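You operate a simulated robot arm through the tools that you are given. There is no shell and no other tool. Be economical: measure what you need, move in short steps, check, and stop when the job is done.

The job below is to be done with a simulated two-armed robot. You get a single attempt, and the scene is never put back.

TASK
Swap the white oil filter on the black bench engine for the orange one.
Fine: the white one goes upright on that stand's shelf, the orange one on tight; the engine stays locked on its side.

The check looks at the end state, three seconds after you hand in, the way a careful person would. Anything else that was tipped, shoved, dropped, spilled or broken makes it a failure.

THE ROBOT
Two 6-joint arms with fingered hands on one trunk, hanging from a carriage that runs on a gantry, over the field with the corners [-69, -158.8], [59, -158.8], [59, 71.2], [-69, 71.2] (x, y) and turns from -290 to 397 degrees about z. Base frame: it is fixed where the carriage stands at the start and does not move with it; the origin is on the floor, on the carriage's upright axis, x ahead of it, y to its left, z up. Readings come in cm, degrees, newtons and seconds.
The left shoulder is at the start at [4, 15.2, 149.3], the right one opposite. With the tool pointing down near the work surface each hand reaches from about 10 to 50 cm from the robot's upright axis, wherever it stands, measured 20 degrees to its own side. Places, roughly: black bench engine [20, 0, 90]; blue lock pin [0, 0, 100]; filter seat of the black bench engine [50, 0, 110]; orange oil filter can [-20, -20, 70]; red lock pin [-150, 0, 100]; shelf of the maroon stand of the black bench engin [-20, 0, 70]; silver engine [-130, 0, 100]; six-cylinder engine [180, 20, 100]; white oil filter can [50, 0, 110]; yellow lock pin [170, 20, 110]. Payload 4 kg a hand.
The tool frame of a hand sits at the grasp point between the pads (the TCP): z along the fingers, y along the line on which they close. The tips reach 3 cm beyond it. The gripper opens to 10.4 cm. The gripper's body begins 3.5 cm behind the TCP. The gripper is a hand of 5 fingers: y runs from the thumb to the fingers, the wrist lies at [-1.5, -10.4, -17.8] in the tool frame.
Orientation is told as [roll, pitch, yaw] about the base's x, y, z axes, in that order, counted from this pose: with the fingers straight down and the wrist toward the robot, the tool's x, y and z point along [0, 1, 0], [1, 0, 0] and [0, 0, -1] of the base frame.

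THE INTERFACE
- The arms move only by the tool apply_moves. It takes "left_commands", "right_commands" or both (then of equal length, played together; a hand with none holds still); each is a list of rows, each a list of 6 numbers: the shift along the base's x, y, z in units of 400 mm (1.0 is 400 mm), then the turn, a rotation vector about the base's x, y, z in units of 90 degrees (1.0 is 90 degrees). In form: [[dx, dy, dz, wx, wy, wz], ...]. A call has 1 to 10 rows; each row is the pose to reach, as a shift and turn from the pose commanded when the call began. A call with a number of a shift or a turn outside -1 to 1 is refused whole. A row lasts 0.2 s, in which the tool goes at most 5 cm and 8.6 degrees; a call with a longer step from one row to the next is refused whole. A pose out of reach is approached as far as the arm can. The call stops where the force on the tool passes 40 N (or 10 N more than at its start, if that is more) or the arm is blocked; 0.2 s more then pass. In this call time passes only in rows, and 0.2 s behind the last. It gives the time, the measured TCP pose, the force on the tool (base axes), the opening and the grip force at its end, in the units of the frame above (readings bear some noise), with the torque about the TCP (base axes, N m) and any sound that the robot's microphone picked up.
- Cameras (640 x 400 px; columns grow to the right, rows downward): "scene" is now at [21.83, 1.22, 176.26]; the picture's right is [0.29, -0.96, 0.00], its down [-0.89, -0.27, -0.36] and it looks along [0.35, 0.10, -0.93] (base axes); focal length 214 px, centre (320, 200). "left" rides on the left gripper at [-6, -8.3, -12] in its tool frame; the picture's right is [-0.79, -0.29, 0.54], its down [0.56, -0.71, 0.44] and it looks along [0.26, 0.65, 0.72] (tool axes); focal length 234 px, centre (320, 200). "right" rides on the right gripper at [6, -8.3, -12] in its tool frame; the picture's right is [-0.79, 0.29, -0.54], its down [-0.56, -0.71, 0.44] and it looks along [-0.26, 0.65, 0.72] (tool axes); focal length 234 px, centre (320, 200). There is no depth. A picture from a camera that has moved, and an enlarged one, comes with that camera's place and axes in the base frame and with its lens. The place of the scene camera against the robot may be out by one fixed shift of up to 1.2 cm in any direction.
- camera(camera): a new picture of that camera. It takes no simulated time.
- raise_lower(by): slides the trunk up (or, below 0, down) by that many cm; the arms and the scene camera ride with it, the base frame stays. It gives what a move gives, with no picture.
- steer(legs): drives the robot by 1 to 6 legs, each [ahead, left, turn to the left] in cm, cm and degrees, along the robot's own axes; the way and the turn of a leg run together, so that a leg with both is an arc; at most 150 cm and 180 degrees a leg. The arms and the cameras ride along, it lands a little off, and it stops where it bumps. It keeps to its track: a leg is cut to what the track allows. It gives what a move gives.
- curl_fingers(index, middle, ring, little, thumb_bend, thumb_turn, hand): sets how far each is bent, from 0 (flat) to 100 (curled in); at 30 the hand is open as for a grip, at 70 the pads meet at the TCP. One left out holds its place. A second passes; each finger stops where it meets its share of the squeeze, and holds until it gets a number again. It is the only way to open and close the hand. It gives what a move gives, with no picture; readings hold the bend of each and the force on index, middle, ring, little, thumb and palm. thumb_turn goes from beside the hand (0) to across from the fingers (100), as for a grip.
- turn_head(pan, tilt): turns the head with the scene camera to pan (to the left, within 86 degrees either way) and tilt (down, from -29 to 69), counted from straight ahead of the robot. It gives what a move gives.
- enlarge(camera, box): a new picture of the part [left, top, right, bottom] of that camera's present view, enlarged. It takes no simulated time.
- sign_off(): hands the job in; it is judged then, once.

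Work in short steps. Places have to be worked out from the pictures, the camera data and where the tool is seen: move nearer, look again, correct. Check each grasp and each placing, and mend what went wrong. You have 120 turns and 100 pictures in all, those below and enlarged ones among them. Open the grippers and draw the arms clear of the work before you hand the job in, unless the task says otherwise; then end with one line.

The tools are called after "Emit:" by a JSON object that holds its "op" and its "data". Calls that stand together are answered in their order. apply_moves: Moves the arms, as the interface text tells. Its arguments: {"type":"object","properties":{"left_commands":{"type":"array","items":{"type":"array","items":{"type":"number"}}},"right_commands":{"type":"array","items":{"type":"array","items":{"type":"number"}}}},"required":[]} The other tools are called the same way: raise_lower (by) slides the trunk up or down; curl_fingers (index, middle, ring, little, thumb_bend, thumb_turn, hand) moves the fingers one by one; steer (legs) drives the base; turn_head (pan, tilt) turns the head that bears the scene camera; camera (camera) takes a picture; enlarge (camera, box) takes an enlarged picture of a part of a camera's view; sign_off () hands the job in.

At the start:

```text
clock: 0.0
left_eef_pos: [57.69, 23.72, 135.37]
left_tool_rot: [0.1, -0.2, 0.0]
left_wrist_force: [-0.1, -0.2, -0.8]
left_ft_torque: [0.01, 0.01, -0.03]
left_opening: 10.38
left_grip_force: 0.0
left_shape: jaw
left_bend: [30.0, 30.0, 30.0, 30.0, 30.0, 97.0]
left_finger forces: [0.0, 0.0, 0.0, 0.1, 0.0, 0.1]
right_eef_pos: [58.26, -22.12, 99.95]
right_tool_rot: [-0.1, 0.0, 0.0]
right_wrist_force: [0.2, 0.2, -0.3]
right_ft_torque: [0.01, 0.01, -0.01]
right_opening: 10.37
right_grip_force: 0.0
right_shape: jaw
right_bend: [30.0, 30.0, 30.0, 30.0, 30.0, 97.0]
right_finger forces: [0.0, 0.0, 0.1, 0.0, 0.0, 0.0]
trunk travel left (down, up): [-66.6, 13.4]
robot x, y, heading: [0.29, 0.26, 0.2]
head pan, tilt: [16.7, 68.8]
```

scene: 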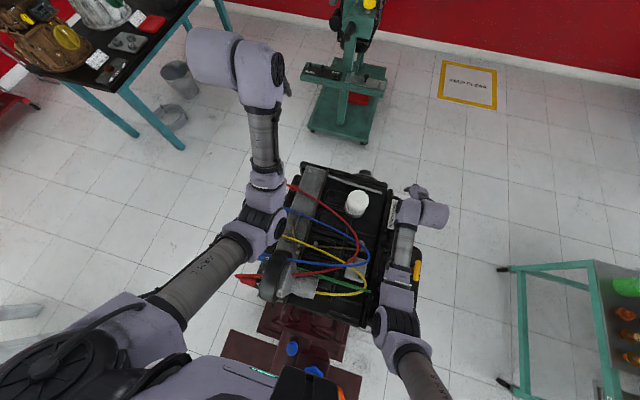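
right: 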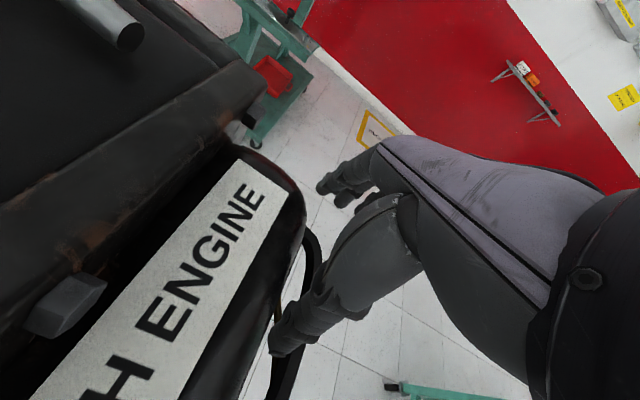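
left: 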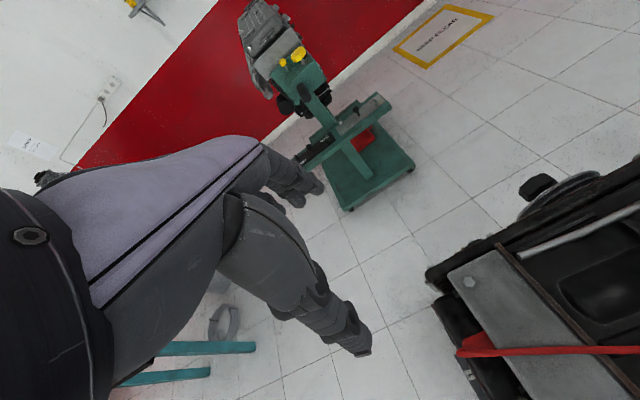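

The scene shows the black engine with the white filter on top and the stand's shelf near the robot. I enlarge to see the filter and the stand.

Emit:
{"op": "enlarge", "data": {"camera": "scene", "box": [240, 150, 440, 275]}}

Emit:
{"op": "enlarge", "data": {"camera": "scene", "box": [200, 275, 400, 400]}}

```text
3.20 times, centred on (340, 212) of scene
camera zoom: at [21.83, 1.22, 176.26], right [0.29, -0.96, 0.0], down [-0.89, -0.27, -0.36], along [0.35, 0.1, -0.93], focal length 686 px, centre (256, 160)
```

zoom: 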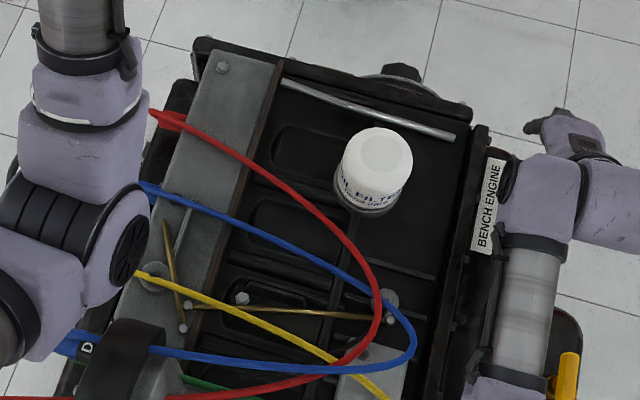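

```text
3.20 times, centred on (300, 338) of scene
camera zoom: at [21.83, 1.22, 176.26], right [0.29, -0.96, 0.0], down [-0.89, -0.27, -0.36], along [0.35, 0.1, -0.93], focal length 686 px, centre (384, -240)
```

zoom: 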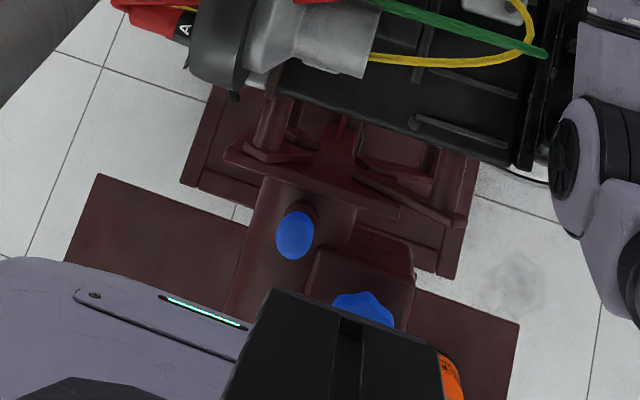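

Filter points upward on the engine; the shelf wings with the orange can are below and behind the trunk. I raise the trunk and lift the right hand clear of the engine before driving.

Emit:
{"op": "raise_lower", "data": {"by": 13}}

Emit:
{"op": "apply_moves", "data": {"right_commands": [[0, -0.02, 0.12, 0, 0, 0], [0, -0.04, 0.24, 0, 0, 0], [0, -0.06, 0.36, 0, 0, 0], [0, -0.06, 0.48, 0, 0, 0], [0, -0.06, 0.6, 0, 0, 0], [0, -0.06, 0.7, 0, 0, 0]]}}

Emit:
{"op": "camera", "data": {"camera": "scene"}}

```text
clock: 1.6
left_eef_pos: [57.57, 23.72, 148.35]
left_tool_rot: [0.0, -0.2, 0.1]
left_wrist_force: [-1.0, -0.1, 0.4]
left_ft_torque: [0.04, 0.03, -0.02]
left_opening: 10.39
left_grip_force: 0.0
left_shape: jaw
left_bend: [30.0, 30.0, 30.0, 30.0, 30.0, 97.0]
left_finger forces: [0.0, 0.0, 0.0, 0.0, 0.0, 0.1]
right_eef_pos: [58.14, -22.08, 113.02]
right_tool_rot: [0.0, 0.0, 0.0]
right_wrist_force: [-0.6, -0.4, 0.7]
right_ft_torque: [0.01, -0.02, 0.01]
right_opening: 10.38
right_grip_force: 0.1
right_shape: jaw
right_bend: [30.0, 30.0, 30.0, 30.0, 30.0, 97.0]
right_finger forces: [0.1, 0.0, 0.0, 0.0, 0.0, 0.0]
trunk travel left (down, up): [-79.6, 0.4]
robot x, y, heading: [-0.14, -0.1, -0.1]
head pan, tilt: [16.7, 68.8]
```

```text
clock: 3.0
left_eef_pos: [57.65, 23.75, 148.44]
left_tool_rot: [0.1, -0.2, -0.1]
left_wrist_force: [-0.8, -0.6, -0.7]
left_ft_torque: [0.01, 0.0, 0.02]
left_opening: 10.34
left_grip_force: 0.1
left_shape: jaw
left_bend: [30.0, 30.0, 30.0, 30.0, 30.0, 97.0]
left_finger forces: [0.1, 0.1, 0.0, 0.1, 0.0, 0.1]
right_eef_pos: [58.38, -24.28, 141.09]
right_tool_rot: [0.0, -0.1, 0.0]
right_wrist_force: [0.9, -0.3, -0.6]
right_ft_torque: [-0.02, 0.01, -0.02]
right_opening: 10.38
right_grip_force: 0.1
right_shape: jaw
right_bend: [30.0, 30.0, 30.0, 30.0, 30.0, 97.0]
right_finger forces: [0.0, 0.0, 0.0, 0.0, 0.0, 0.0]
trunk travel left (down, up): [-79.6, 0.4]
robot x, y, heading: [0.04, 0.19, 0.1]
head pan, tilt: [16.7, 68.8]
```

```text
94 pictures are left
camera scene: at [21.83, 1.21, 189.26], right [0.29, -0.96, 0.0], down [-0.89, -0.27, -0.36], along [0.35, 0.1, -0.93], focal length 214 px, centre (320, 200)
```

scene: 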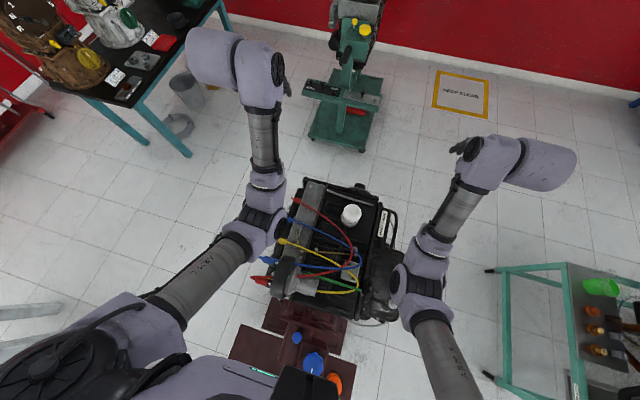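

White filter top works out near [50, -3.5, 111]. I back the robot up 50 cm so the shelf is ahead of the camera, and tilt the head straight.

Emit:
{"op": "steer", "data": {"legs": [[-50, 0, 0]]}}

Emit:
{"op": "turn_head", "data": {"pan": 0, "tilt": 62}}

Emit:
{"op": "camera", "data": {"camera": "scene"}}

```text
clock: 5.9
left_eef_pos: [7.87, 23.79, 148.4]
left_tool_rot: [0.0, -0.1, 0.2]
left_wrist_force: [0.5, 0.8, -0.1]
left_ft_torque: [0.0, -0.01, -0.01]
left_opening: 10.34
left_grip_force: 0.0
left_shape: jaw
left_bend: [30.0, 30.0, 30.0, 30.0, 30.0, 97.0]
left_finger forces: [0.1, 0.0, 0.0, 0.1, 0.0, 0.0]
right_eef_pos: [8.53, -24.34, 141.07]
right_tool_rot: [-0.1, 0.0, 0.1]
right_wrist_force: [-1.6, 0.7, 0.2]
right_ft_torque: [-0.02, 0.03, -0.04]
right_opening: 10.38
right_grip_force: 0.1
right_shape: jaw
right_bend: [30.0, 30.0, 30.0, 30.0, 30.0, 97.0]
right_finger forces: [0.0, 0.0, 0.1, 0.0, 0.0, 0.0]
trunk travel left (down, up): [-79.6, 0.4]
robot x, y, heading: [-49.66, 0.1, 0.2]
head pan, tilt: [16.7, 68.8]
```

```text
clock: 6.7
left_eef_pos: [7.86, 23.72, 148.4]
left_tool_rot: [0.2, -0.2, 0.0]
left_wrist_force: [0.2, -0.8, -0.1]
left_ft_torque: [0.04, -0.03, 0.02]
left_opening: 10.34
left_grip_force: 0.0
left_shape: jaw
left_bend: [30.0, 30.0, 30.0, 30.0, 30.0, 97.0]
left_finger forces: [0.1, 0.0, 0.0, 0.0, 0.0, 0.0]
right_eef_pos: [8.63, -24.11, 141.14]
right_tool_rot: [0.0, 0.0, 0.1]
right_wrist_force: [0.5, 0.7, 0.0]
right_ft_torque: [0.0, 0.0, 0.01]
right_opening: 10.38
right_grip_force: 0.0
right_shape: jaw
right_bend: [30.0, 30.0, 30.0, 30.0, 30.0, 97.0]
right_finger forces: [0.0, 0.0, 0.1, 0.0, 0.1, 0.0]
trunk travel left (down, up): [-79.6, 0.4]
robot x, y, heading: [-49.95, -0.25, -0.2]
head pan, tilt: [0.0, 62.0]
```

```text
93 pictures are left
camera scene: at [-26.9, -0.39, 189.97], right [0.0, -1.0, 0.0], down [-0.88, 0.0, -0.47], along [0.47, 0.0, -0.88], focal length 214 px, centre (320, 200)
```

scene: 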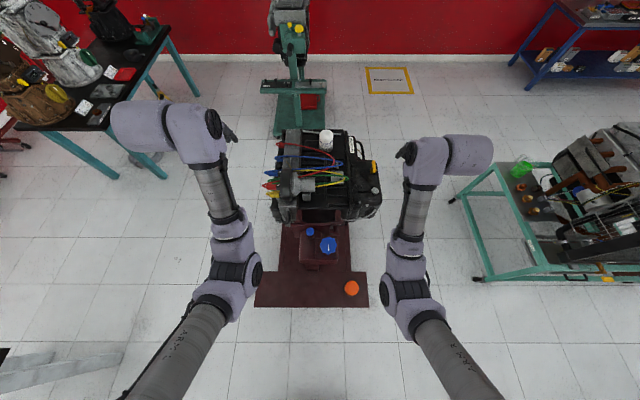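

Emit:
{"op": "enlarge", "data": {"camera": "scene", "box": [248, 200, 392, 320]}}

Emit:
{"op": "enlarge", "data": {"camera": "scene", "box": [262, 120, 390, 225]}}

```text
3.33 times, centred on (320, 260) of scene
camera zoom: at [-26.9, -0.39, 189.97], right [0.0, -1.0, 0.0], down [-0.88, 0.0, -0.47], along [0.47, 0.0, -0.88], focal length 715 px, centre (320, 0)
```

zoom: 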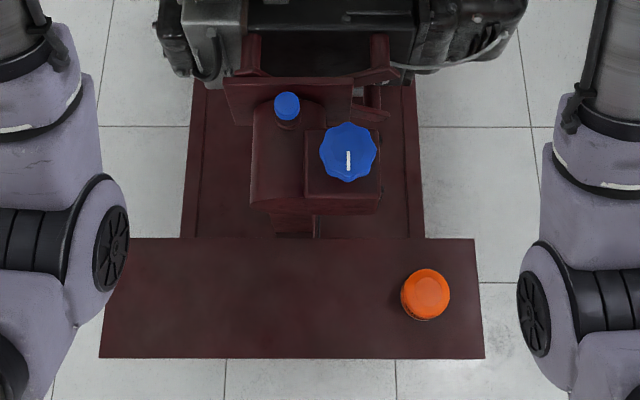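

```text
3.81 times, centred on (326, 172) of scene
camera zoom: at [-26.9, -0.39, 189.97], right [0.0, -1.0, 0.0], down [-0.88, 0.0, -0.47], along [0.47, 0.0, -0.88], focal length 817 px, centre (297, 305)
```

zoom: 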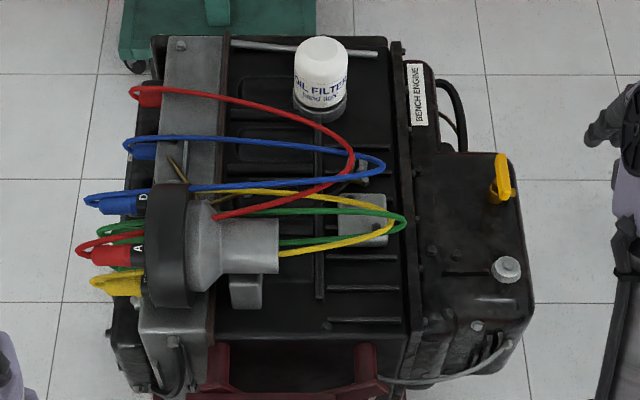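

Everything is visible: orange can near [-15.5, -15.5], shelf free on its left; white filter top refined to about [48.6, -3.3, 115.5], pointing up. I drive forward again with the filter slightly to the right and bring the right hand above it, still high.

Emit:
{"op": "steer", "data": {"legs": [[60, 8, 0]]}}

Emit:
{"op": "apply_moves", "data": {"right_commands": [[-0.1, 0.04, 0, 0, 0, 0], [-0.2, 0.08, 0, 0, 0, 0], [-0.3, 0.12, 0, 0, 0, 0], [-0.4, 0.16, -0.05, 0, 0, 0], [-0.49, 0.22, -0.1, 0, 0, 0], [-0.49, 0.3, -0.15, 0, 0, 0]]}}

Emit:
{"op": "camera", "data": {"camera": "right"}}

Emit:
{"op": "camera", "data": {"camera": "scene"}}

```text
clock: 10.1
left_eef_pos: [67.46, 33.0, 148.41]
left_tool_rot: [0.2, -0.2, 0.6]
left_wrist_force: [-0.6, -1.0, -0.9]
left_ft_torque: [-0.02, -0.01, -0.03]
left_opening: 10.38
left_grip_force: 0.0
left_shape: jaw
left_bend: [30.0, 30.0, 30.0, 30.0, 30.0, 97.0]
left_finger forces: [0.0, 0.1, 0.1, 0.1, 0.1, 0.0]
right_eef_pos: [68.73, -15.11, 140.97]
right_tool_rot: [0.0, 0.1, 0.6]
right_wrist_force: [-0.6, -0.7, -0.2]
right_ft_torque: [0.0, -0.02, -0.01]
right_opening: 10.35
right_grip_force: 0.1
right_shape: jaw
right_bend: [30.0, 30.0, 30.0, 30.0, 30.0, 97.0]
right_finger forces: [0.0, 0.1, 0.1, 0.1, 0.1, 0.0]
trunk travel left (down, up): [-79.6, 0.4]
robot x, y, heading: [10.26, 8.44, 0.5]
head pan, tilt: [0.0, 62.0]
```

```text
clock: 11.3
left_eef_pos: [67.58, 33.07, 148.45]
left_tool_rot: [0.1, -0.2, 0.6]
left_wrist_force: [1.0, -0.6, -0.4]
left_ft_torque: [0.0, 0.04, 0.02]
left_opening: 10.36
left_grip_force: 0.2
left_shape: jaw
left_bend: [30.0, 30.0, 30.0, 30.0, 30.0, 97.0]
left_finger forces: [0.0, 0.1, 0.0, 0.1, 0.0, 0.0]
right_eef_pos: [56.69, -15.67, 146.56]
right_tool_rot: [-5.8, -11.8, -1.2]
right_wrist_force: [-0.1, 0.0, 0.6]
right_ft_torque: [-0.04, 0.0, 0.0]
right_opening: 10.39
right_grip_force: 0.0
right_shape: jaw
right_bend: [30.0, 30.0, 30.0, 30.0, 30.0, 97.0]
right_finger forces: [0.0, 0.0, 0.0, 0.0, 0.0, 0.1]
right hand out of reach, approached as far as the arm can: row 3, 4, 5
trunk travel left (down, up): [-79.6, 0.4]
robot x, y, heading: [10.15, 8.78, 0.7]
head pan, tilt: [0.0, 62.0]
stopped in row 5 (right hand): the arm was blocked; the commanded pose is now the measured one
```

```text
90 pictures are left
camera right: at [46.45, -8.19, 155.91], right [0.14, -0.73, 0.66], down [-0.63, -0.59, -0.51], along [0.77, -0.34, -0.54], focal length 234 px, centre (320, 200)
```

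right: 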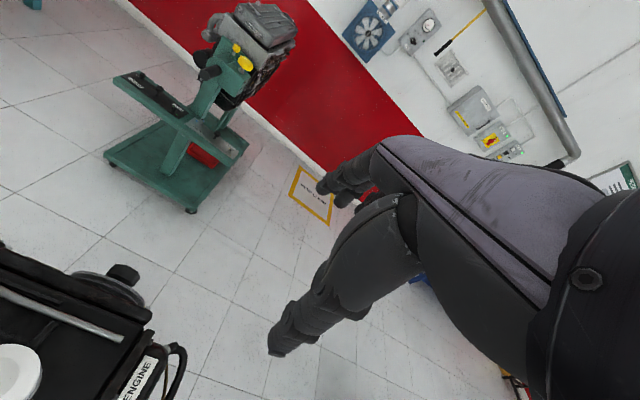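

```text
89 pictures are left
camera scene: at [32.98, 8.52, 189.98], right [0.01, -1.0, 0.0], down [-0.88, -0.01, -0.47], along [0.47, 0.01, -0.88], focal length 214 px, centre (320, 200)
```

scene: 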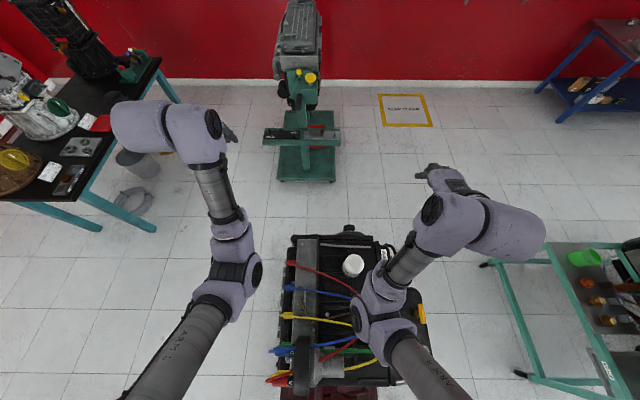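

The arm folds up when too close while high. I straighten the hand farther out and lower, at about 52 ahead and 17 right of the robot, and then shift the robot instead.

Emit:
{"op": "apply_moves", "data": {"right_commands": [[0.04, 0.0, 0, 0.02, 0.044, 0.0], [0.08, 0.05, -0.05, 0.045, 0.09, 0.0], [0.1375, 0.1, -0.1, 0.064, 0.131, 0.013], [0.1375, 0.15, -0.17, 0.064, 0.131, 0.013], [0.1375, 0.1875, -0.25, 0.064, 0.131, 0.013]]}}

```text
clock: 12.7
left_eef_pos: [67.45, 32.96, 148.48]
left_tool_rot: [0.1, -0.2, 0.6]
left_wrist_force: [0.9, -0.6, -0.8]
left_ft_torque: [-0.02, 0.01, 0.0]
left_opening: 10.37
left_grip_force: 0.1
left_shape: jaw
left_bend: [30.0, 30.0, 30.0, 30.0, 30.0, 97.0]
left_finger forces: [0.0, 0.1, 0.1, 0.0, 0.1, 0.0]
right_eef_pos: [65.21, -12.37, 141.95]
right_tool_rot: [-4.3, -6.9, -2.8]
right_wrist_force: [-0.1, 0.4, 0.4]
right_ft_torque: [0.0, -0.01, 0.0]
right_opening: 10.37
right_grip_force: 0.1
right_shape: jaw
right_bend: [30.0, 30.0, 30.0, 30.0, 30.0, 97.0]
right_finger forces: [0.0, 0.0, 0.0, 0.0, 0.0, 0.0]
right hand out of reach, approached as far as the arm can: row 5
trunk travel left (down, up): [-79.6, 0.4]
robot x, y, heading: [10.15, 8.61, 0.5]
head pan, tilt: [0.0, 62.0]
stopped in row 5 (right hand): the arm was blocked; the commanded pose is now the measured one
```

The arm is still limited inward. I move the robot 30 cm right so the hand is off the engine, and explore the reachable posture there.

Emit:
{"op": "steer", "data": {"legs": [[0, -32, 0]]}}

Emit:
{"op": "apply_moves", "data": {"right_commands": [[0, -0.1, -0.02, 0.02, 0.04, 0.015], [0, -0.2, -0.05, 0.048, 0.077, 0.031], [0, -0.25, -0.15, 0.048, 0.077, 0.031], [0, -0.25, -0.27, 0.048, 0.077, 0.031], [0, -0.25, -0.39, 0.048, 0.077, 0.031], [0, -0.25, -0.51, 0.048, 0.077, 0.031], [0, -0.25, -0.63, 0.048, 0.077, 0.031]]}}

```text
clock: 14.8
left_eef_pos: [67.8, 1.11, 148.42]
left_tool_rot: [0.0, -0.2, 0.5]
left_wrist_force: [0.0, 0.8, 0.3]
left_ft_torque: [-0.01, -0.01, -0.01]
left_opening: 10.37
left_grip_force: 0.1
left_shape: jaw
left_bend: [30.0, 30.0, 30.0, 30.0, 30.0, 97.0]
left_finger forces: [0.0, 0.1, 0.0, 0.0, 0.0, 0.0]
right_eef_pos: [65.41, -44.1, 141.8]
right_tool_rot: [-4.4, -6.6, -2.8]
right_wrist_force: [-0.1, -0.8, -0.3]
right_ft_torque: [-0.02, -0.01, 0.03]
right_opening: 10.38
right_grip_force: 0.1
right_shape: jaw
right_bend: [30.0, 30.0, 30.0, 30.0, 30.0, 97.0]
right_finger forces: [0.1, 0.1, 0.1, 0.0, 0.0, 0.0]
trunk travel left (down, up): [-79.6, 0.4]
robot x, y, heading: [10.2, -22.86, 0.8]
head pan, tilt: [0.0, 62.0]
```

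```text
clock: 16.4
left_eef_pos: [67.83, 1.15, 148.43]
left_tool_rot: [0.1, -0.1, 0.5]
left_wrist_force: [0.1, -0.6, 0.2]
left_ft_torque: [0.01, 0.0, 0.04]
left_opening: 10.38
left_grip_force: 0.1
left_shape: jaw
left_bend: [30.0, 30.0, 30.0, 30.0, 30.0, 97.0]
left_finger forces: [0.0, 0.0, 0.1, 0.1, 0.1, 0.1]
right_eef_pos: [65.38, -54.3, 116.54]
right_tool_rot: [-0.2, 0.3, -0.2]
right_wrist_force: [0.9, 0.5, 0.6]
right_ft_torque: [0.0, 0.02, 0.01]
right_opening: 10.37
right_grip_force: 0.1
right_shape: jaw
right_bend: [30.0, 30.0, 30.0, 30.0, 30.0, 97.0]
right_finger forces: [0.0, 0.0, 0.0, 0.1, 0.0, 0.0]
trunk travel left (down, up): [-79.6, 0.4]
robot x, y, heading: [10.31, -23.03, 0.4]
head pan, tilt: [0.0, 62.0]
```

Orientation is straight again. Now I test retracting inward at this lower height, toward about 45 ahead / 18 right.

Emit:
{"op": "apply_moves", "data": {"right_commands": [[-0.07, 0.07, 0, 0, 0, 0], [-0.14, 0.14, 0, 0, 0, 0], [-0.2, 0.22, 0, 0, 0, 0], [-0.25, 0.32, 0, 0, 0, 0]]}}

Emit:
{"op": "camera", "data": {"camera": "scene"}}

Emit:
{"op": "camera", "data": {"camera": "right"}}

```text
clock: 17.6
left_eef_pos: [67.84, 1.16, 148.33]
left_tool_rot: [0.0, -0.3, 0.5]
left_wrist_force: [0.0, 1.0, -1.4]
left_ft_torque: [0.0, 0.05, 0.01]
left_opening: 10.37
left_grip_force: 0.0
left_shape: jaw
left_bend: [30.0, 30.0, 30.0, 30.0, 30.0, 97.0]
left_finger forces: [0.0, 0.0, 0.1, 0.0, 0.0, 0.0]
right_eef_pos: [56.26, -45.61, 117.39]
right_tool_rot: [-5.7, -0.6, 0.2]
right_wrist_force: [-0.9, 0.2, -0.2]
right_ft_torque: [-0.02, -0.04, 0.03]
right_opening: 10.37
right_grip_force: 0.0
right_shape: jaw
right_bend: [30.0, 30.0, 30.0, 30.0, 30.0, 97.0]
right_finger forces: [0.0, 0.1, 0.0, 0.0, 0.0, 0.1]
trunk travel left (down, up): [-79.6, 0.4]
robot x, y, heading: [10.25, -23.08, 0.6]
head pan, tilt: [0.0, 62.0]
stopped in row 4 (right hand): the arm was blocked; the commanded pose is now the measured one
```

```text
88 pictures are left
camera scene: at [33.3, -23.26, 189.97], right [0.01, -1.0, 0.0], down [-0.88, -0.01, -0.47], along [0.47, 0.0, -0.88], focal length 214 px, centre (320, 200)
```

scene: 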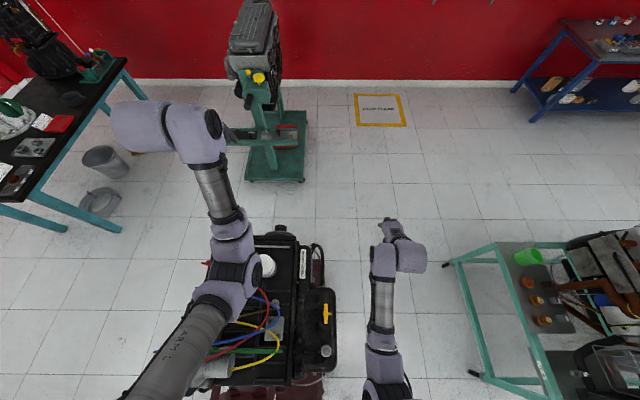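

```text
87 pictures are left
camera right: at [47.81, -38.35, 128.6], right [0.28, -0.73, 0.62], down [-0.7, -0.6, -0.39], along [0.65, -0.33, -0.68], focal length 234 px, centre (320, 200)
```

right: 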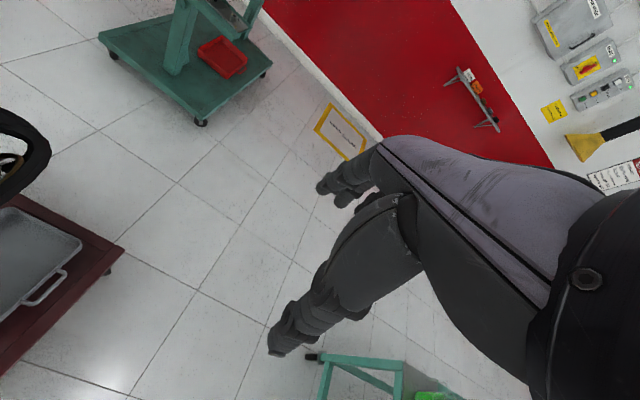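

Blocked by a joint limit with small roll error. I restore the roll while backing out a bit, then test the yaw range here since screwing needs it.

Emit:
{"op": "apply_moves", "data": {"right_commands": [[0.05, -0.05, 0, 0.03, 0, 0], [0.05, -0.05, 0, 0.063, 0.005, 0], [0.05, -0.05, 0, 0.063, 0.005, -0.09], [0.05, -0.05, 0, 0.063, 0.005, -0.18], [0.05, -0.05, 0, 0.063, 0.005, -0.27], [0.05, -0.05, 0, 0.063, 0.005, -0.36], [0.05, -0.05, 0, 0.063, 0.005, -0.45], [0.05, -0.05, 0, 0.063, 0.005, -0.54], [0.05, -0.05, 0, 0.063, 0.005, -0.63], [0.05, -0.05, 0, 0.063, 0.005, -0.72]]}}

```text
clock: 20.0
left_eef_pos: [67.85, 1.11, 148.49]
left_tool_rot: [0.1, -0.2, 0.5]
left_wrist_force: [-0.5, -0.1, 0.4]
left_ft_torque: [0.01, -0.01, 0.03]
left_opening: 10.36
left_grip_force: 0.1
left_shape: jaw
left_bend: [30.0, 30.0, 30.0, 30.0, 30.0, 97.0]
left_finger forces: [0.0, 0.1, 0.1, 0.1, 0.0, 0.0]
right_eef_pos: [57.31, -51.49, 116.93]
right_tool_rot: [-3.9, -1.1, -65.6]
right_wrist_force: [0.2, 0.4, 0.3]
right_ft_torque: [-0.03, -0.02, -0.01]
right_opening: 10.38
right_grip_force: 0.0
right_shape: jaw
right_bend: [30.0, 30.0, 30.0, 30.0, 30.0, 97.0]
right_finger forces: [0.0, 0.1, 0.0, 0.1, 0.1, 0.0]
trunk travel left (down, up): [-79.6, 0.4]
robot x, y, heading: [10.5, -22.86, 0.5]
head pan, tilt: [0.0, 62.0]
stopped in row 10 (right hand): the arm was blocked; the commanded pose is now the measured one
```

Yaw reaches about -60. I fix the small tilt, then test the positive side.

Emit:
{"op": "apply_moves", "data": {"right_commands": [[0, 0.04, 0, 0, 0, 0.09], [0, 0.04, 0, 0.0, 0.0, 0.16], [0, 0.04, 0, 0.0, 0.0, 0.25], [0, 0.04, 0, 0.0, 0.0, 0.34], [0, 0.04, 0, 0, 0, 0.43], [0, 0.04, 0, 0, 0, 0.52], [0, 0.04, 0, 0, 0, 0.61], [0, 0.04, 0, 0, 0, 0.7]]}}

Emit:
{"op": "apply_moves", "data": {"right_commands": [[0, 0, 0, 0.02, 0.02, 0.09], [0, 0, 0, 0.02, 0.02, 0.18], [0, 0, 0, 0.02, 0.02, 0.27], [0, 0, 0, 0.02, 0.02, 0.36], [0, 0, 0, 0.02, 0.02, 0.45], [0, 0, 0, 0.02, 0.02, 0.54], [0, 0, 0, 0.02, 0.02, 0.63], [0, 0, 0, 0.02, 0.02, 0.72], [0, 0, 0, 0.02, 0.02, 0.81], [0, 0, 0, 0.02, 0.02, 0.9]]}}

```text
clock: 21.8
left_eef_pos: [67.73, 1.05, 148.44]
left_tool_rot: [0.1, -0.2, 0.4]
left_wrist_force: [-0.5, 0.6, 0.3]
left_ft_torque: [-0.01, 0.03, 0.0]
left_opening: 10.38
left_grip_force: 0.0
left_shape: jaw
left_bend: [30.0, 30.0, 30.0, 30.0, 30.0, 97.0]
left_finger forces: [0.0, 0.0, 0.1, 0.0, 0.0, 0.1]
right_eef_pos: [57.48, -49.55, 116.99]
right_tool_rot: [-3.7, -1.0, -2.4]
right_wrist_force: [0.3, 0.3, 0.6]
right_ft_torque: [-0.01, 0.01, 0.01]
right_opening: 10.37
right_grip_force: 0.0
right_shape: jaw
right_bend: [30.0, 30.0, 30.0, 30.0, 30.0, 97.0]
right_finger forces: [0.0, 0.1, 0.1, 0.0, 0.0, 0.1]
trunk travel left (down, up): [-79.6, 0.4]
robot x, y, heading: [10.31, -23.14, 0.5]
head pan, tilt: [0.0, 62.0]
```

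```text
clock: 24.0
left_eef_pos: [67.77, 1.22, 148.43]
left_tool_rot: [0.1, -0.2, 0.6]
left_wrist_force: [0.6, -0.4, 0.3]
left_ft_torque: [0.01, 0.0, 0.01]
left_opening: 10.34
left_grip_force: 0.0
left_shape: jaw
left_bend: [30.0, 30.0, 30.0, 30.0, 30.0, 97.0]
left_finger forces: [0.0, 0.0, 0.0, 0.0, 0.1, 0.0]
right_eef_pos: [57.44, -49.61, 116.94]
right_tool_rot: [-1.5, -0.5, 78.6]
right_wrist_force: [-0.9, -0.7, 0.5]
right_ft_torque: [0.01, 0.01, 0.01]
right_opening: 10.37
right_grip_force: 0.0
right_shape: jaw
right_bend: [30.0, 30.0, 30.0, 30.0, 30.0, 97.0]
right_finger forces: [0.0, 0.0, 0.0, 0.0, 0.0, 0.0]
trunk travel left (down, up): [-79.6, 0.4]
robot x, y, heading: [10.61, -23.35, 0.8]
head pan, tilt: [0.0, 62.0]
```

Yaw range is about -60 to +80 here: plenty. I turn back to 0, raise to z≈128, and drive so the filter is at this spot relative to the robot.

Emit:
{"op": "apply_moves", "data": {"right_commands": [[0, 0, 0.05, 0, 0, -0.09], [0, 0, 0.1, 0, 0, -0.18], [0, 0, 0.15, 0, 0, -0.27], [0, 0, 0.2, 0, 0, -0.36], [0, 0, 0.25, 0, 0, -0.45], [0, 0, 0.28, 0, 0, -0.54], [0, 0, 0.28, 0, 0, -0.63], [0, 0, 0.28, 0, 0, -0.72], [0, 0, 0.28, 0, 0, -0.81], [0, 0, 0.28, 0, 0, -0.875]]}}

Emit:
{"op": "steer", "data": {"legs": [[-9, 46.5, -0.5]]}}

Emit:
{"op": "camera", "data": {"camera": "right"}}

Emit:
{"op": "camera", "data": {"camera": "scene"}}

```text
clock: 26.2
left_eef_pos: [67.92, 1.15, 148.61]
left_tool_rot: [0.1, -0.2, 0.5]
left_wrist_force: [-0.2, -1.0, -0.7]
left_ft_torque: [0.04, 0.02, 0.01]
left_opening: 10.37
left_grip_force: 0.0
left_shape: jaw
left_bend: [30.0, 30.0, 30.0, 30.0, 30.0, 97.0]
left_finger forces: [0.1, 0.1, 0.0, 0.1, 0.0, 0.0]
right_eef_pos: [57.35, -49.53, 128.12]
right_tool_rot: [-1.4, -0.4, -0.5]
right_wrist_force: [-0.4, -0.4, 0.0]
right_ft_torque: [0.01, 0.04, 0.01]
right_opening: 10.37
right_grip_force: 0.1
right_shape: jaw
right_bend: [30.0, 30.0, 30.0, 30.0, 30.0, 97.0]
right_finger forces: [0.0, 0.1, 0.0, 0.0, 0.0, 0.1]
trunk travel left (down, up): [-79.6, 0.4]
robot x, y, heading: [10.31, -22.94, 0.5]
head pan, tilt: [0.0, 62.0]
```

```text
clock: 29.0
left_eef_pos: [58.81, 47.72, 148.56]
left_tool_rot: [0.0, -0.1, 0.3]
left_wrist_force: [-0.9, -0.1, -0.1]
left_ft_torque: [0.02, -0.03, 0.0]
left_opening: 10.38
left_grip_force: 0.0
left_shape: jaw
left_bend: [30.0, 30.0, 30.0, 30.0, 30.0, 97.0]
left_finger forces: [0.1, 0.0, 0.0, 0.0, 0.0, 0.0]
right_eef_pos: [48.06, -2.84, 128.11]
right_tool_rot: [-1.4, -0.6, -0.5]
right_wrist_force: [-0.8, -0.4, 0.3]
right_ft_torque: [0.02, 0.02, 0.04]
right_opening: 10.37
right_grip_force: 0.0
right_shape: jaw
right_bend: [30.0, 30.0, 30.0, 30.0, 30.0, 97.0]
right_finger forces: [0.1, 0.0, 0.1, 0.0, 0.1, 0.1]
trunk travel left (down, up): [-79.6, 0.4]
robot x, y, heading: [1.37, 24.0, 0.4]
head pan, tilt: [0.0, 62.0]
```

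```text
86 pictures are left
camera right: at [39.73, 3.6, 139.92], right [0.28, -0.78, 0.57], down [-0.71, -0.56, -0.43], along [0.65, -0.28, -0.7], focal length 234 px, centre (320, 200)
```

right: 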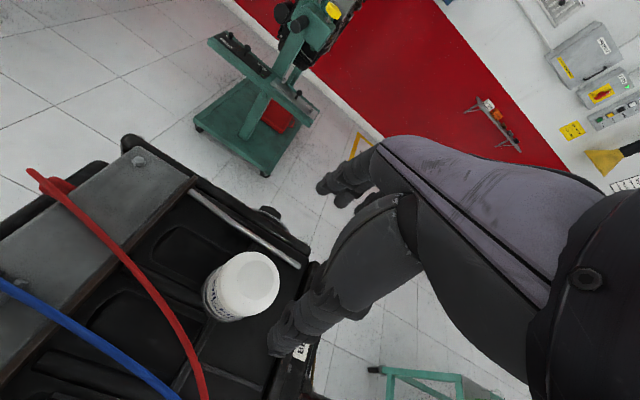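

```text
85 pictures are left
camera scene: at [24.12, 23.56, 189.97], right [0.0, -1.0, 0.0], down [-0.88, 0.0, -0.47], along [0.47, 0.0, -0.88], focal length 214 px, centre (320, 200)
```

scene: 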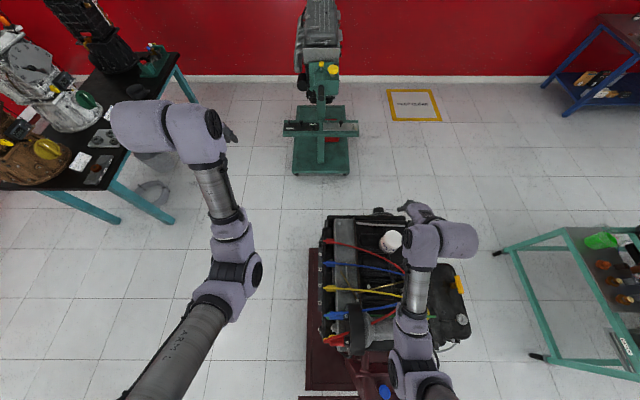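

The hand camera puts the filter top at about [47, -2.2]. I align over it, correct the small roll, lower to z≈122 and look again.

Emit:
{"op": "apply_moves", "data": {"right_commands": [[-0.02, 0.015, -0.05, 0.016, 0.006, 0], [-0.025, 0.018, -0.14, 0.016, 0.006, 0]]}}

Emit:
{"op": "camera", "data": {"camera": "right"}}

```text
clock: 29.6
left_eef_pos: [58.75, 47.82, 148.43]
left_tool_rot: [0.0, -0.3, 0.3]
left_wrist_force: [0.6, -0.2, 0.2]
left_ft_torque: [-0.01, -0.01, 0.02]
left_opening: 10.37
left_grip_force: 0.1
left_shape: jaw
left_bend: [30.0, 30.0, 30.0, 30.0, 30.0, 97.0]
left_finger forces: [0.0, 0.1, 0.1, 0.1, 0.0, 0.0]
right_eef_pos: [47.01, -2.08, 122.33]
right_tool_rot: [0.0, 0.0, -0.6]
right_wrist_force: [0.2, -0.8, -0.1]
right_ft_torque: [0.01, -0.01, -0.01]
right_opening: 10.37
right_grip_force: 0.0
right_shape: jaw
right_bend: [30.0, 30.0, 30.0, 30.0, 30.0, 97.0]
right_finger forces: [0.0, 0.0, 0.0, 0.0, 0.0, 0.1]
trunk travel left (down, up): [-79.6, 0.4]
robot x, y, heading: [1.54, 23.65, 0.2]
head pan, tilt: [0.0, 62.0]
```

```text
84 pictures are left
camera right: at [38.77, 3.95, 134.43], right [0.28, -0.79, 0.54], down [-0.71, -0.55, -0.44], along [0.64, -0.26, -0.72], focal length 234 px, centre (320, 200)
```

right: 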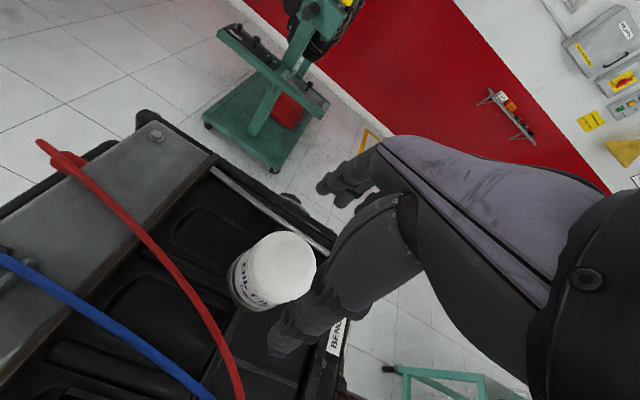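

Triangulating the two hand views: top centre about [47.2, -2.2, 114.3]. I turn the hand to yaw -50 above it, to have room to unscrew counterclockwise.

Emit:
{"op": "apply_moves", "data": {"right_commands": [[0, 0, 0, 0, 0, -0.09], [0, 0, 0, 0, 0, -0.18], [0, 0, 0, 0, 0, -0.27], [0, 0, 0, 0, 0, -0.36], [0, 0, 0, 0, 0, -0.45], [0.005, -0.003, 0, 0, 0, -0.54]]}}

Emit:
{"op": "camera", "data": {"camera": "right"}}

```text
clock: 31.2
left_eef_pos: [58.8, 47.82, 148.5]
left_tool_rot: [0.0, -0.2, 0.2]
left_wrist_force: [-0.9, 0.0, 0.0]
left_ft_torque: [-0.01, 0.01, 0.03]
left_opening: 10.4
left_grip_force: 0.2
left_shape: jaw
left_bend: [30.0, 30.0, 30.0, 30.0, 30.0, 97.0]
left_finger forces: [0.0, 0.0, 0.0, 0.0, 0.0, 0.0]
right_eef_pos: [46.57, -5.59, 122.31]
right_tool_rot: [-3.7, -2.7, -49.4]
right_wrist_force: [0.2, 0.5, 0.5]
right_ft_torque: [-0.01, 0.0, 0.0]
right_opening: 10.38
right_grip_force: 0.0
right_shape: jaw
right_bend: [30.0, 30.0, 30.0, 30.0, 30.0, 97.0]
right_finger forces: [0.1, 0.1, 0.0, 0.0, 0.1, 0.1]
trunk travel left (down, up): [-79.6, 0.4]
robot x, y, heading: [1.57, 24.03, 0.2]
head pan, tilt: [0.0, 62.0]
stopped in row 6 (right hand): the arm was blocked; the commanded pose is now the measured one
```

```text
83 pictures are left
camera right: at [46.05, 5.62, 133.52], right [-0.4, -0.69, 0.6], down [-0.89, 0.14, -0.43], along [0.21, -0.71, -0.67], focal length 234 px, centre (320, 200)
```

right: 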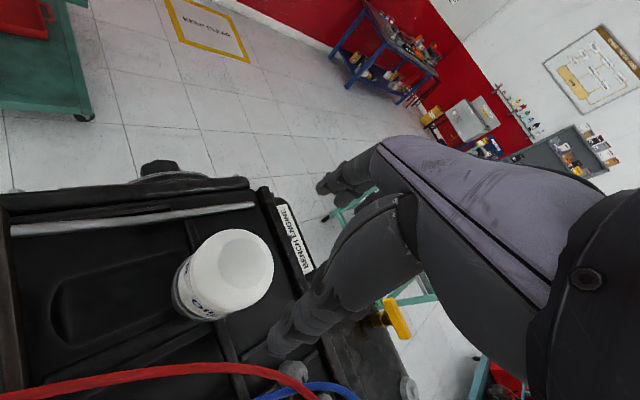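

At this yaw the reach limit is around 30 cm to the right, so I shift the robot 5 cm left and re-level the hand.

Emit:
{"op": "steer", "data": {"legs": [[0, 5.5, 0]]}}

Emit:
{"op": "apply_moves", "data": {"right_commands": [[0.005, -0.04, 0, 0.02, 0.02, 0], [0.01, -0.05, 0, 0.041, 0.03, 0]]}}

Emit:
{"op": "camera", "data": {"camera": "right"}}

```text
clock: 32.2
left_eef_pos: [58.67, 53.31, 148.46]
left_tool_rot: [0.1, -0.2, 0.2]
left_wrist_force: [0.6, 0.0, 0.5]
left_ft_torque: [0.03, -0.04, 0.04]
left_opening: 10.4
left_grip_force: 0.1
left_shape: jaw
left_bend: [30.0, 30.0, 30.0, 30.0, 30.0, 97.0]
left_finger forces: [0.0, 0.0, 0.0, 0.1, 0.0, 0.0]
right_eef_pos: [46.5, -0.07, 122.41]
right_tool_rot: [-3.4, -2.7, -49.4]
right_wrist_force: [-0.1, 0.6, 0.0]
right_ft_torque: [0.0, -0.02, 0.0]
right_opening: 10.37
right_grip_force: 0.1
right_shape: jaw
right_bend: [30.0, 30.0, 30.0, 30.0, 30.0, 97.0]
right_finger forces: [0.0, 0.1, 0.1, 0.0, 0.0, 0.0]
trunk travel left (down, up): [-79.6, 0.4]
robot x, y, heading: [1.43, 29.26, 0.1]
head pan, tilt: [0.0, 62.0]
```

```text
clock: 32.8
left_eef_pos: [58.82, 53.32, 148.47]
left_tool_rot: [0.1, -0.1, 0.3]
left_wrist_force: [-0.1, -0.8, 0.3]
left_ft_torque: [-0.01, -0.01, 0.01]
left_opening: 10.34
left_grip_force: 0.1
left_shape: jaw
left_bend: [30.0, 30.0, 30.0, 30.0, 30.0, 97.0]
left_finger forces: [0.1, 0.1, 0.1, 0.0, 0.0, 0.1]
right_eef_pos: [47.05, -2.03, 122.41]
right_tool_rot: [-3.1, 1.9, -49.6]
right_wrist_force: [0.3, -0.1, 0.1]
right_ft_torque: [-0.01, 0.0, 0.02]
right_opening: 10.4
right_grip_force: 0.0
right_shape: jaw
right_bend: [30.0, 30.0, 30.0, 30.0, 30.0, 97.0]
right_finger forces: [0.0, 0.0, 0.1, 0.0, 0.1, 0.1]
trunk travel left (down, up): [-79.6, 0.4]
robot x, y, heading: [0.94, 29.36, -0.2]
head pan, tilt: [0.0, 62.0]
```

```text
82 pictures are left
camera right: at [46.94, 8.51, 134.23], right [-0.38, -0.73, 0.58], down [-0.91, 0.17, -0.38], along [0.18, -0.67, -0.72], focal length 234 px, centre (320, 200)
```

right: 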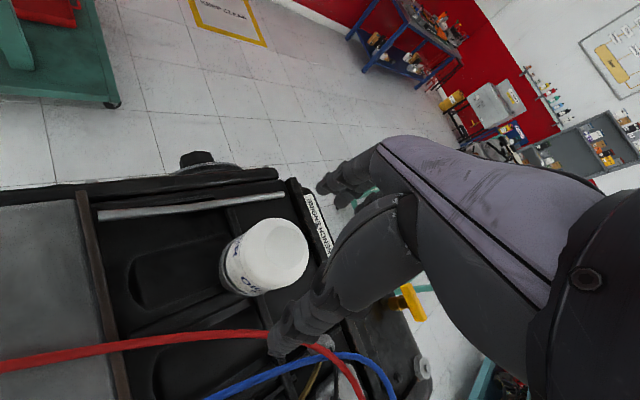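

The red cable runs near [42, 4] to [39, -2], about z 111, so the thumb would graze it at yaw -50. Working between yaw ≈15 and 85 keeps thumb and fingers away from it; I level the hand, and turn to yaw 15.

Emit:
{"op": "apply_moves", "data": {"right_commands": [[0.01, -0.004, 0, 0.006, -0.04, 0]]}}

Emit:
{"op": "apply_moves", "data": {"right_commands": [[0, 0, 0, 0, 0, 0.09], [0, 0, 0, 0, 0, 0.18], [0, 0, 0, 0, 0, 0.27], [0, 0, 0, 0, 0, 0.36], [0, 0, 0, 0, 0, 0.45], [0, 0, 0, 0, 0, 0.54], [0, 0, 0, 0, 0, 0.63], [0, 0, 0, 0, 0, 0.72]]}}

Emit:
{"op": "camera", "data": {"camera": "right"}}

```text
clock: 33.2
left_eef_pos: [58.71, 53.38, 148.53]
left_tool_rot: [0.1, -0.2, 0.2]
left_wrist_force: [0.2, 1.1, 0.3]
left_ft_torque: [0.01, 0.01, -0.02]
left_opening: 10.37
left_grip_force: 0.1
left_shape: jaw
left_bend: [30.0, 30.0, 30.0, 30.0, 30.0, 97.0]
left_finger forces: [0.1, 0.1, 0.0, 0.0, 0.0, 0.0]
right_eef_pos: [47.42, -2.18, 122.21]
right_tool_rot: [-0.1, 0.0, -49.5]
right_wrist_force: [0.6, 0.0, -0.4]
right_ft_torque: [-0.01, -0.01, -0.01]
right_opening: 10.37
right_grip_force: 0.1
right_shape: jaw
right_bend: [30.0, 30.0, 30.0, 30.0, 30.0, 97.0]
right_finger forces: [0.0, 0.1, 0.1, 0.0, 0.0, 0.0]
trunk travel left (down, up): [-79.6, 0.4]
robot x, y, heading: [1.29, 29.67, -0.2]
head pan, tilt: [0.0, 62.0]
```

```text
clock: 35.0
left_eef_pos: [58.68, 53.4, 148.4]
left_tool_rot: [0.0, -0.2, 0.1]
left_wrist_force: [-0.8, -0.6, -0.5]
left_ft_torque: [0.01, 0.0, 0.01]
left_opening: 10.35
left_grip_force: 0.1
left_shape: jaw
left_bend: [30.0, 30.0, 30.0, 30.0, 30.0, 97.0]
left_finger forces: [0.0, 0.1, 0.0, 0.0, 0.1, 0.1]
right_eef_pos: [47.47, -2.06, 122.32]
right_tool_rot: [-0.1, 0.0, 15.4]
right_wrist_force: [-0.4, -0.3, -0.1]
right_ft_torque: [-0.01, -0.01, -0.03]
right_opening: 10.38
right_grip_force: 0.0
right_shape: jaw
right_bend: [30.0, 30.0, 30.0, 30.0, 30.0, 97.0]
right_finger forces: [0.0, 0.1, 0.0, 0.0, 0.1, 0.0]
trunk travel left (down, up): [-79.6, 0.4]
robot x, y, heading: [1.37, 29.29, 0.1]
head pan, tilt: [0.0, 62.0]
```

```text
81 pictures are left
camera right: at [37.74, 1.52, 134.3], right [0.49, -0.68, 0.54], down [-0.53, -0.73, -0.44], along [0.69, -0.08, -0.72], focal length 234 px, centre (320, 200)
```

right: 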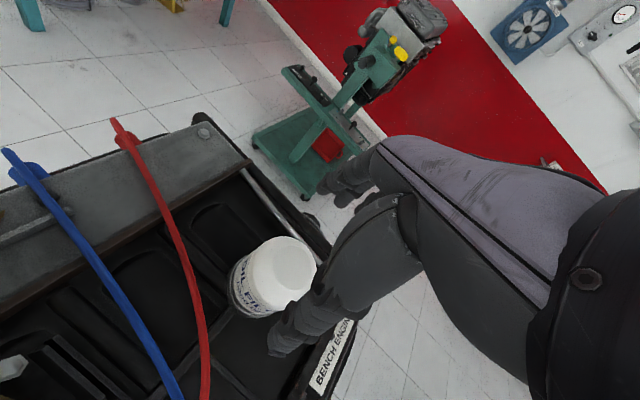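

All views agree on centre [47.4, -2.3]. The red cable is clear of the thumb now; I descend to TCP z≈113.

Emit:
{"op": "apply_moves", "data": {"right_commands": [[0, -0.006, -0.06, 0, 0, 0], [0, -0.006, -0.12, 0, 0, 0], [0, -0.006, -0.18, 0, 0, 0], [0, -0.006, -0.235, 0, 0, 0]]}}

Emit:
{"op": "camera", "data": {"camera": "right"}}

Emit:
{"op": "enlarge", "data": {"camera": "scene", "box": [320, 180, 500, 300]}}

```text
clock: 36.0
left_eef_pos: [58.73, 53.23, 148.46]
left_tool_rot: [0.1, -0.2, 0.2]
left_wrist_force: [-0.2, -0.6, -0.4]
left_ft_torque: [0.02, 0.0, -0.01]
left_opening: 10.34
left_grip_force: 0.0
left_shape: jaw
left_bend: [30.0, 30.0, 30.0, 30.0, 30.0, 97.0]
left_finger forces: [0.0, 0.0, 0.0, 0.1, 0.0, 0.0]
right_eef_pos: [47.64, -2.18, 112.93]
right_tool_rot: [-0.1, 0.0, 15.3]
right_wrist_force: [-0.4, 0.4, 0.6]
right_ft_torque: [-0.01, 0.01, -0.01]
right_opening: 10.38
right_grip_force: 0.1
right_shape: jaw
right_bend: [30.0, 30.0, 30.0, 30.0, 30.0, 97.0]
right_finger forces: [0.0, 0.0, 0.0, 0.1, 0.1, 0.1]
trunk travel left (down, up): [-79.6, 0.4]
robot x, y, heading: [1.34, 29.34, -0.1]
head pan, tilt: [0.0, 62.0]
```

```text
80 pictures are left
camera right: at [37.97, 1.45, 124.91], right [0.49, -0.68, 0.54], down [-0.53, -0.73, -0.44], along [0.69, -0.08, -0.72], focal length 234 px, centre (320, 200)
```

right: 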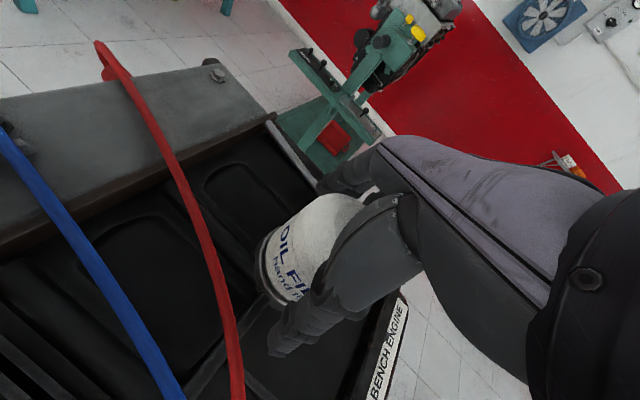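

```text
3.33 times, centred on (410, 240) of scene
camera zoom: at [24.1, 29.08, 189.97], right [0.0, -1.0, 0.0], down [-0.88, 0.0, -0.47], along [0.47, 0.0, -0.88], focal length 715 px, centre (20, 67)
```

zoom: 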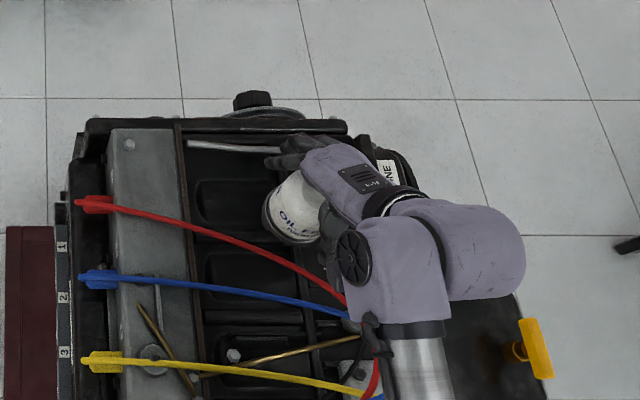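

The filter sits between thumb and fingers. I close the hand.

Emit:
{"op": "curl_fingers", "data": {"hand": "right", "index": 75, "middle": 75, "ring": 75, "little": 75, "thumb_bend": 75}}

Emit:
{"op": "camera", "data": {"camera": "right"}}

```text
clock: 37.0
left_eef_pos: [58.92, 53.36, 148.48]
left_tool_rot: [0.0, -0.3, 0.2]
left_wrist_force: [-0.6, -0.8, 0.0]
left_ft_torque: [0.01, 0.0, 0.06]
left_opening: 10.38
left_grip_force: 0.1
left_shape: jaw
left_bend: [30.0, 30.0, 30.0, 30.0, 30.0, 97.0]
left_finger forces: [0.1, 0.0, 0.0, 0.0, 0.0, 0.0]
right_eef_pos: [47.78, -2.14, 112.96]
right_tool_rot: [-0.1, -0.2, 15.4]
right_wrist_force: [13.1, -1.7, -7.7]
right_ft_torque: [0.16, -0.71, 0.57]
right_opening: 5.52
right_grip_force: 35.0
right_shape: fingers
right_bend: [47.0, 49.0, 52.0, 74.0, 55.0, 95.0]
right_finger forces: [15.1, 9.8, 12.7, 6.5, 25.3, 0.0]
trunk travel left (down, up): [-79.6, 0.4]
robot x, y, heading: [1.32, 29.41, 0.3]
head pan, tilt: [0.0, 62.0]
```

```text
78 pictures are left
camera right: at [38.11, 1.46, 124.96], right [0.48, -0.68, 0.55], down [-0.53, -0.73, -0.44], along [0.69, -0.08, -0.72], focal length 234 px, centre (320, 200)
```

right: 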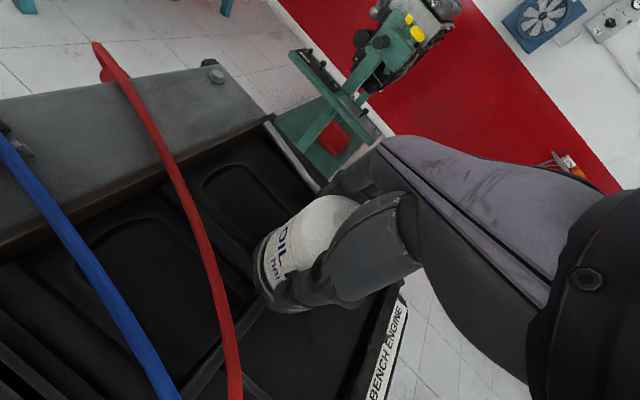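

Firm grip (35 N). I turn counterclockwise about 60° and watch the torque.

Emit:
{"op": "apply_moves", "data": {"right_commands": [[0, 0, 0, 0, 0, 0.08], [0, 0, 0, 0, 0, 0.16], [0, 0, 0, 0, 0, 0.24]]}}

Emit:
{"op": "apply_moves", "data": {"right_commands": [[0, 0, 0, 0, 0, 0.08], [0, 0, 0, 0, 0, 0.16], [0, 0, 0, 0, 0, 0.24], [0, 0, 0, 0, 0, 0.32], [0, 0, 0, 0, 0, 0.4], [0, 0, 0, 0, 0, 0.48]]}}

Emit:
{"op": "camera", "data": {"camera": "right"}}

```text
clock: 37.8
left_eef_pos: [58.91, 53.27, 148.58]
left_tool_rot: [0.2, -0.3, 0.2]
left_wrist_force: [-0.1, 0.1, -0.5]
left_ft_torque: [0.0, 0.01, -0.01]
left_opening: 10.35
left_grip_force: 0.1
left_shape: jaw
left_bend: [30.0, 30.0, 30.0, 30.0, 30.0, 97.0]
left_finger forces: [0.0, 0.0, 0.1, 0.1, 0.0, 0.1]
right_eef_pos: [47.49, -2.41, 112.96]
right_tool_rot: [-0.1, 0.0, 37.0]
right_wrist_force: [12.1, -4.1, -4.2]
right_ft_torque: [0.04, -0.52, 0.0]
right_opening: 5.51
right_grip_force: 32.4
right_shape: fingers
right_bend: [46.0, 49.0, 53.0, 74.0, 56.0, 94.0]
right_finger forces: [13.5, 9.0, 11.6, 4.5, 25.1, 0.0]
trunk travel left (down, up): [-79.6, 0.4]
robot x, y, heading: [0.79, 29.39, 0.4]
head pan, tilt: [0.0, 62.0]
```

```text
clock: 39.2
left_eef_pos: [58.85, 53.24, 148.44]
left_tool_rot: [0.0, -0.3, 0.1]
left_wrist_force: [0.0, -0.4, 0.4]
left_ft_torque: [0.0, -0.01, 0.0]
left_opening: 10.37
left_grip_force: 0.0
left_shape: jaw
left_bend: [30.0, 30.0, 30.0, 30.0, 30.0, 97.0]
left_finger forces: [0.1, 0.0, 0.0, 0.0, 0.0, 0.0]
right_eef_pos: [47.38, -2.51, 113.01]
right_tool_rot: [-0.3, 0.1, 80.2]
right_wrist_force: [7.8, -10.5, -3.1]
right_ft_torque: [0.38, -0.27, -0.07]
right_opening: 5.49
right_grip_force: 34.6
right_shape: fingers
right_bend: [48.0, 50.0, 54.0, 75.0, 56.0, 93.0]
right_finger forces: [10.4, 7.4, 10.6, 8.0, 32.1, 0.0]
trunk travel left (down, up): [-79.6, 0.4]
robot x, y, heading: [0.83, 29.22, 0.2]
head pan, tilt: [0.0, 62.0]
```

```text
77 pictures are left
camera right: at [40.08, -9.69, 124.98], right [0.82, 0.15, 0.54], down [0.43, -0.79, -0.43], along [0.37, 0.59, -0.72], focal length 234 px, centre (320, 200)
```

right: 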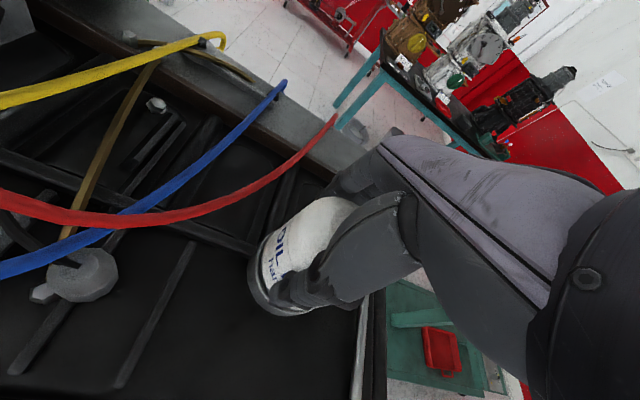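

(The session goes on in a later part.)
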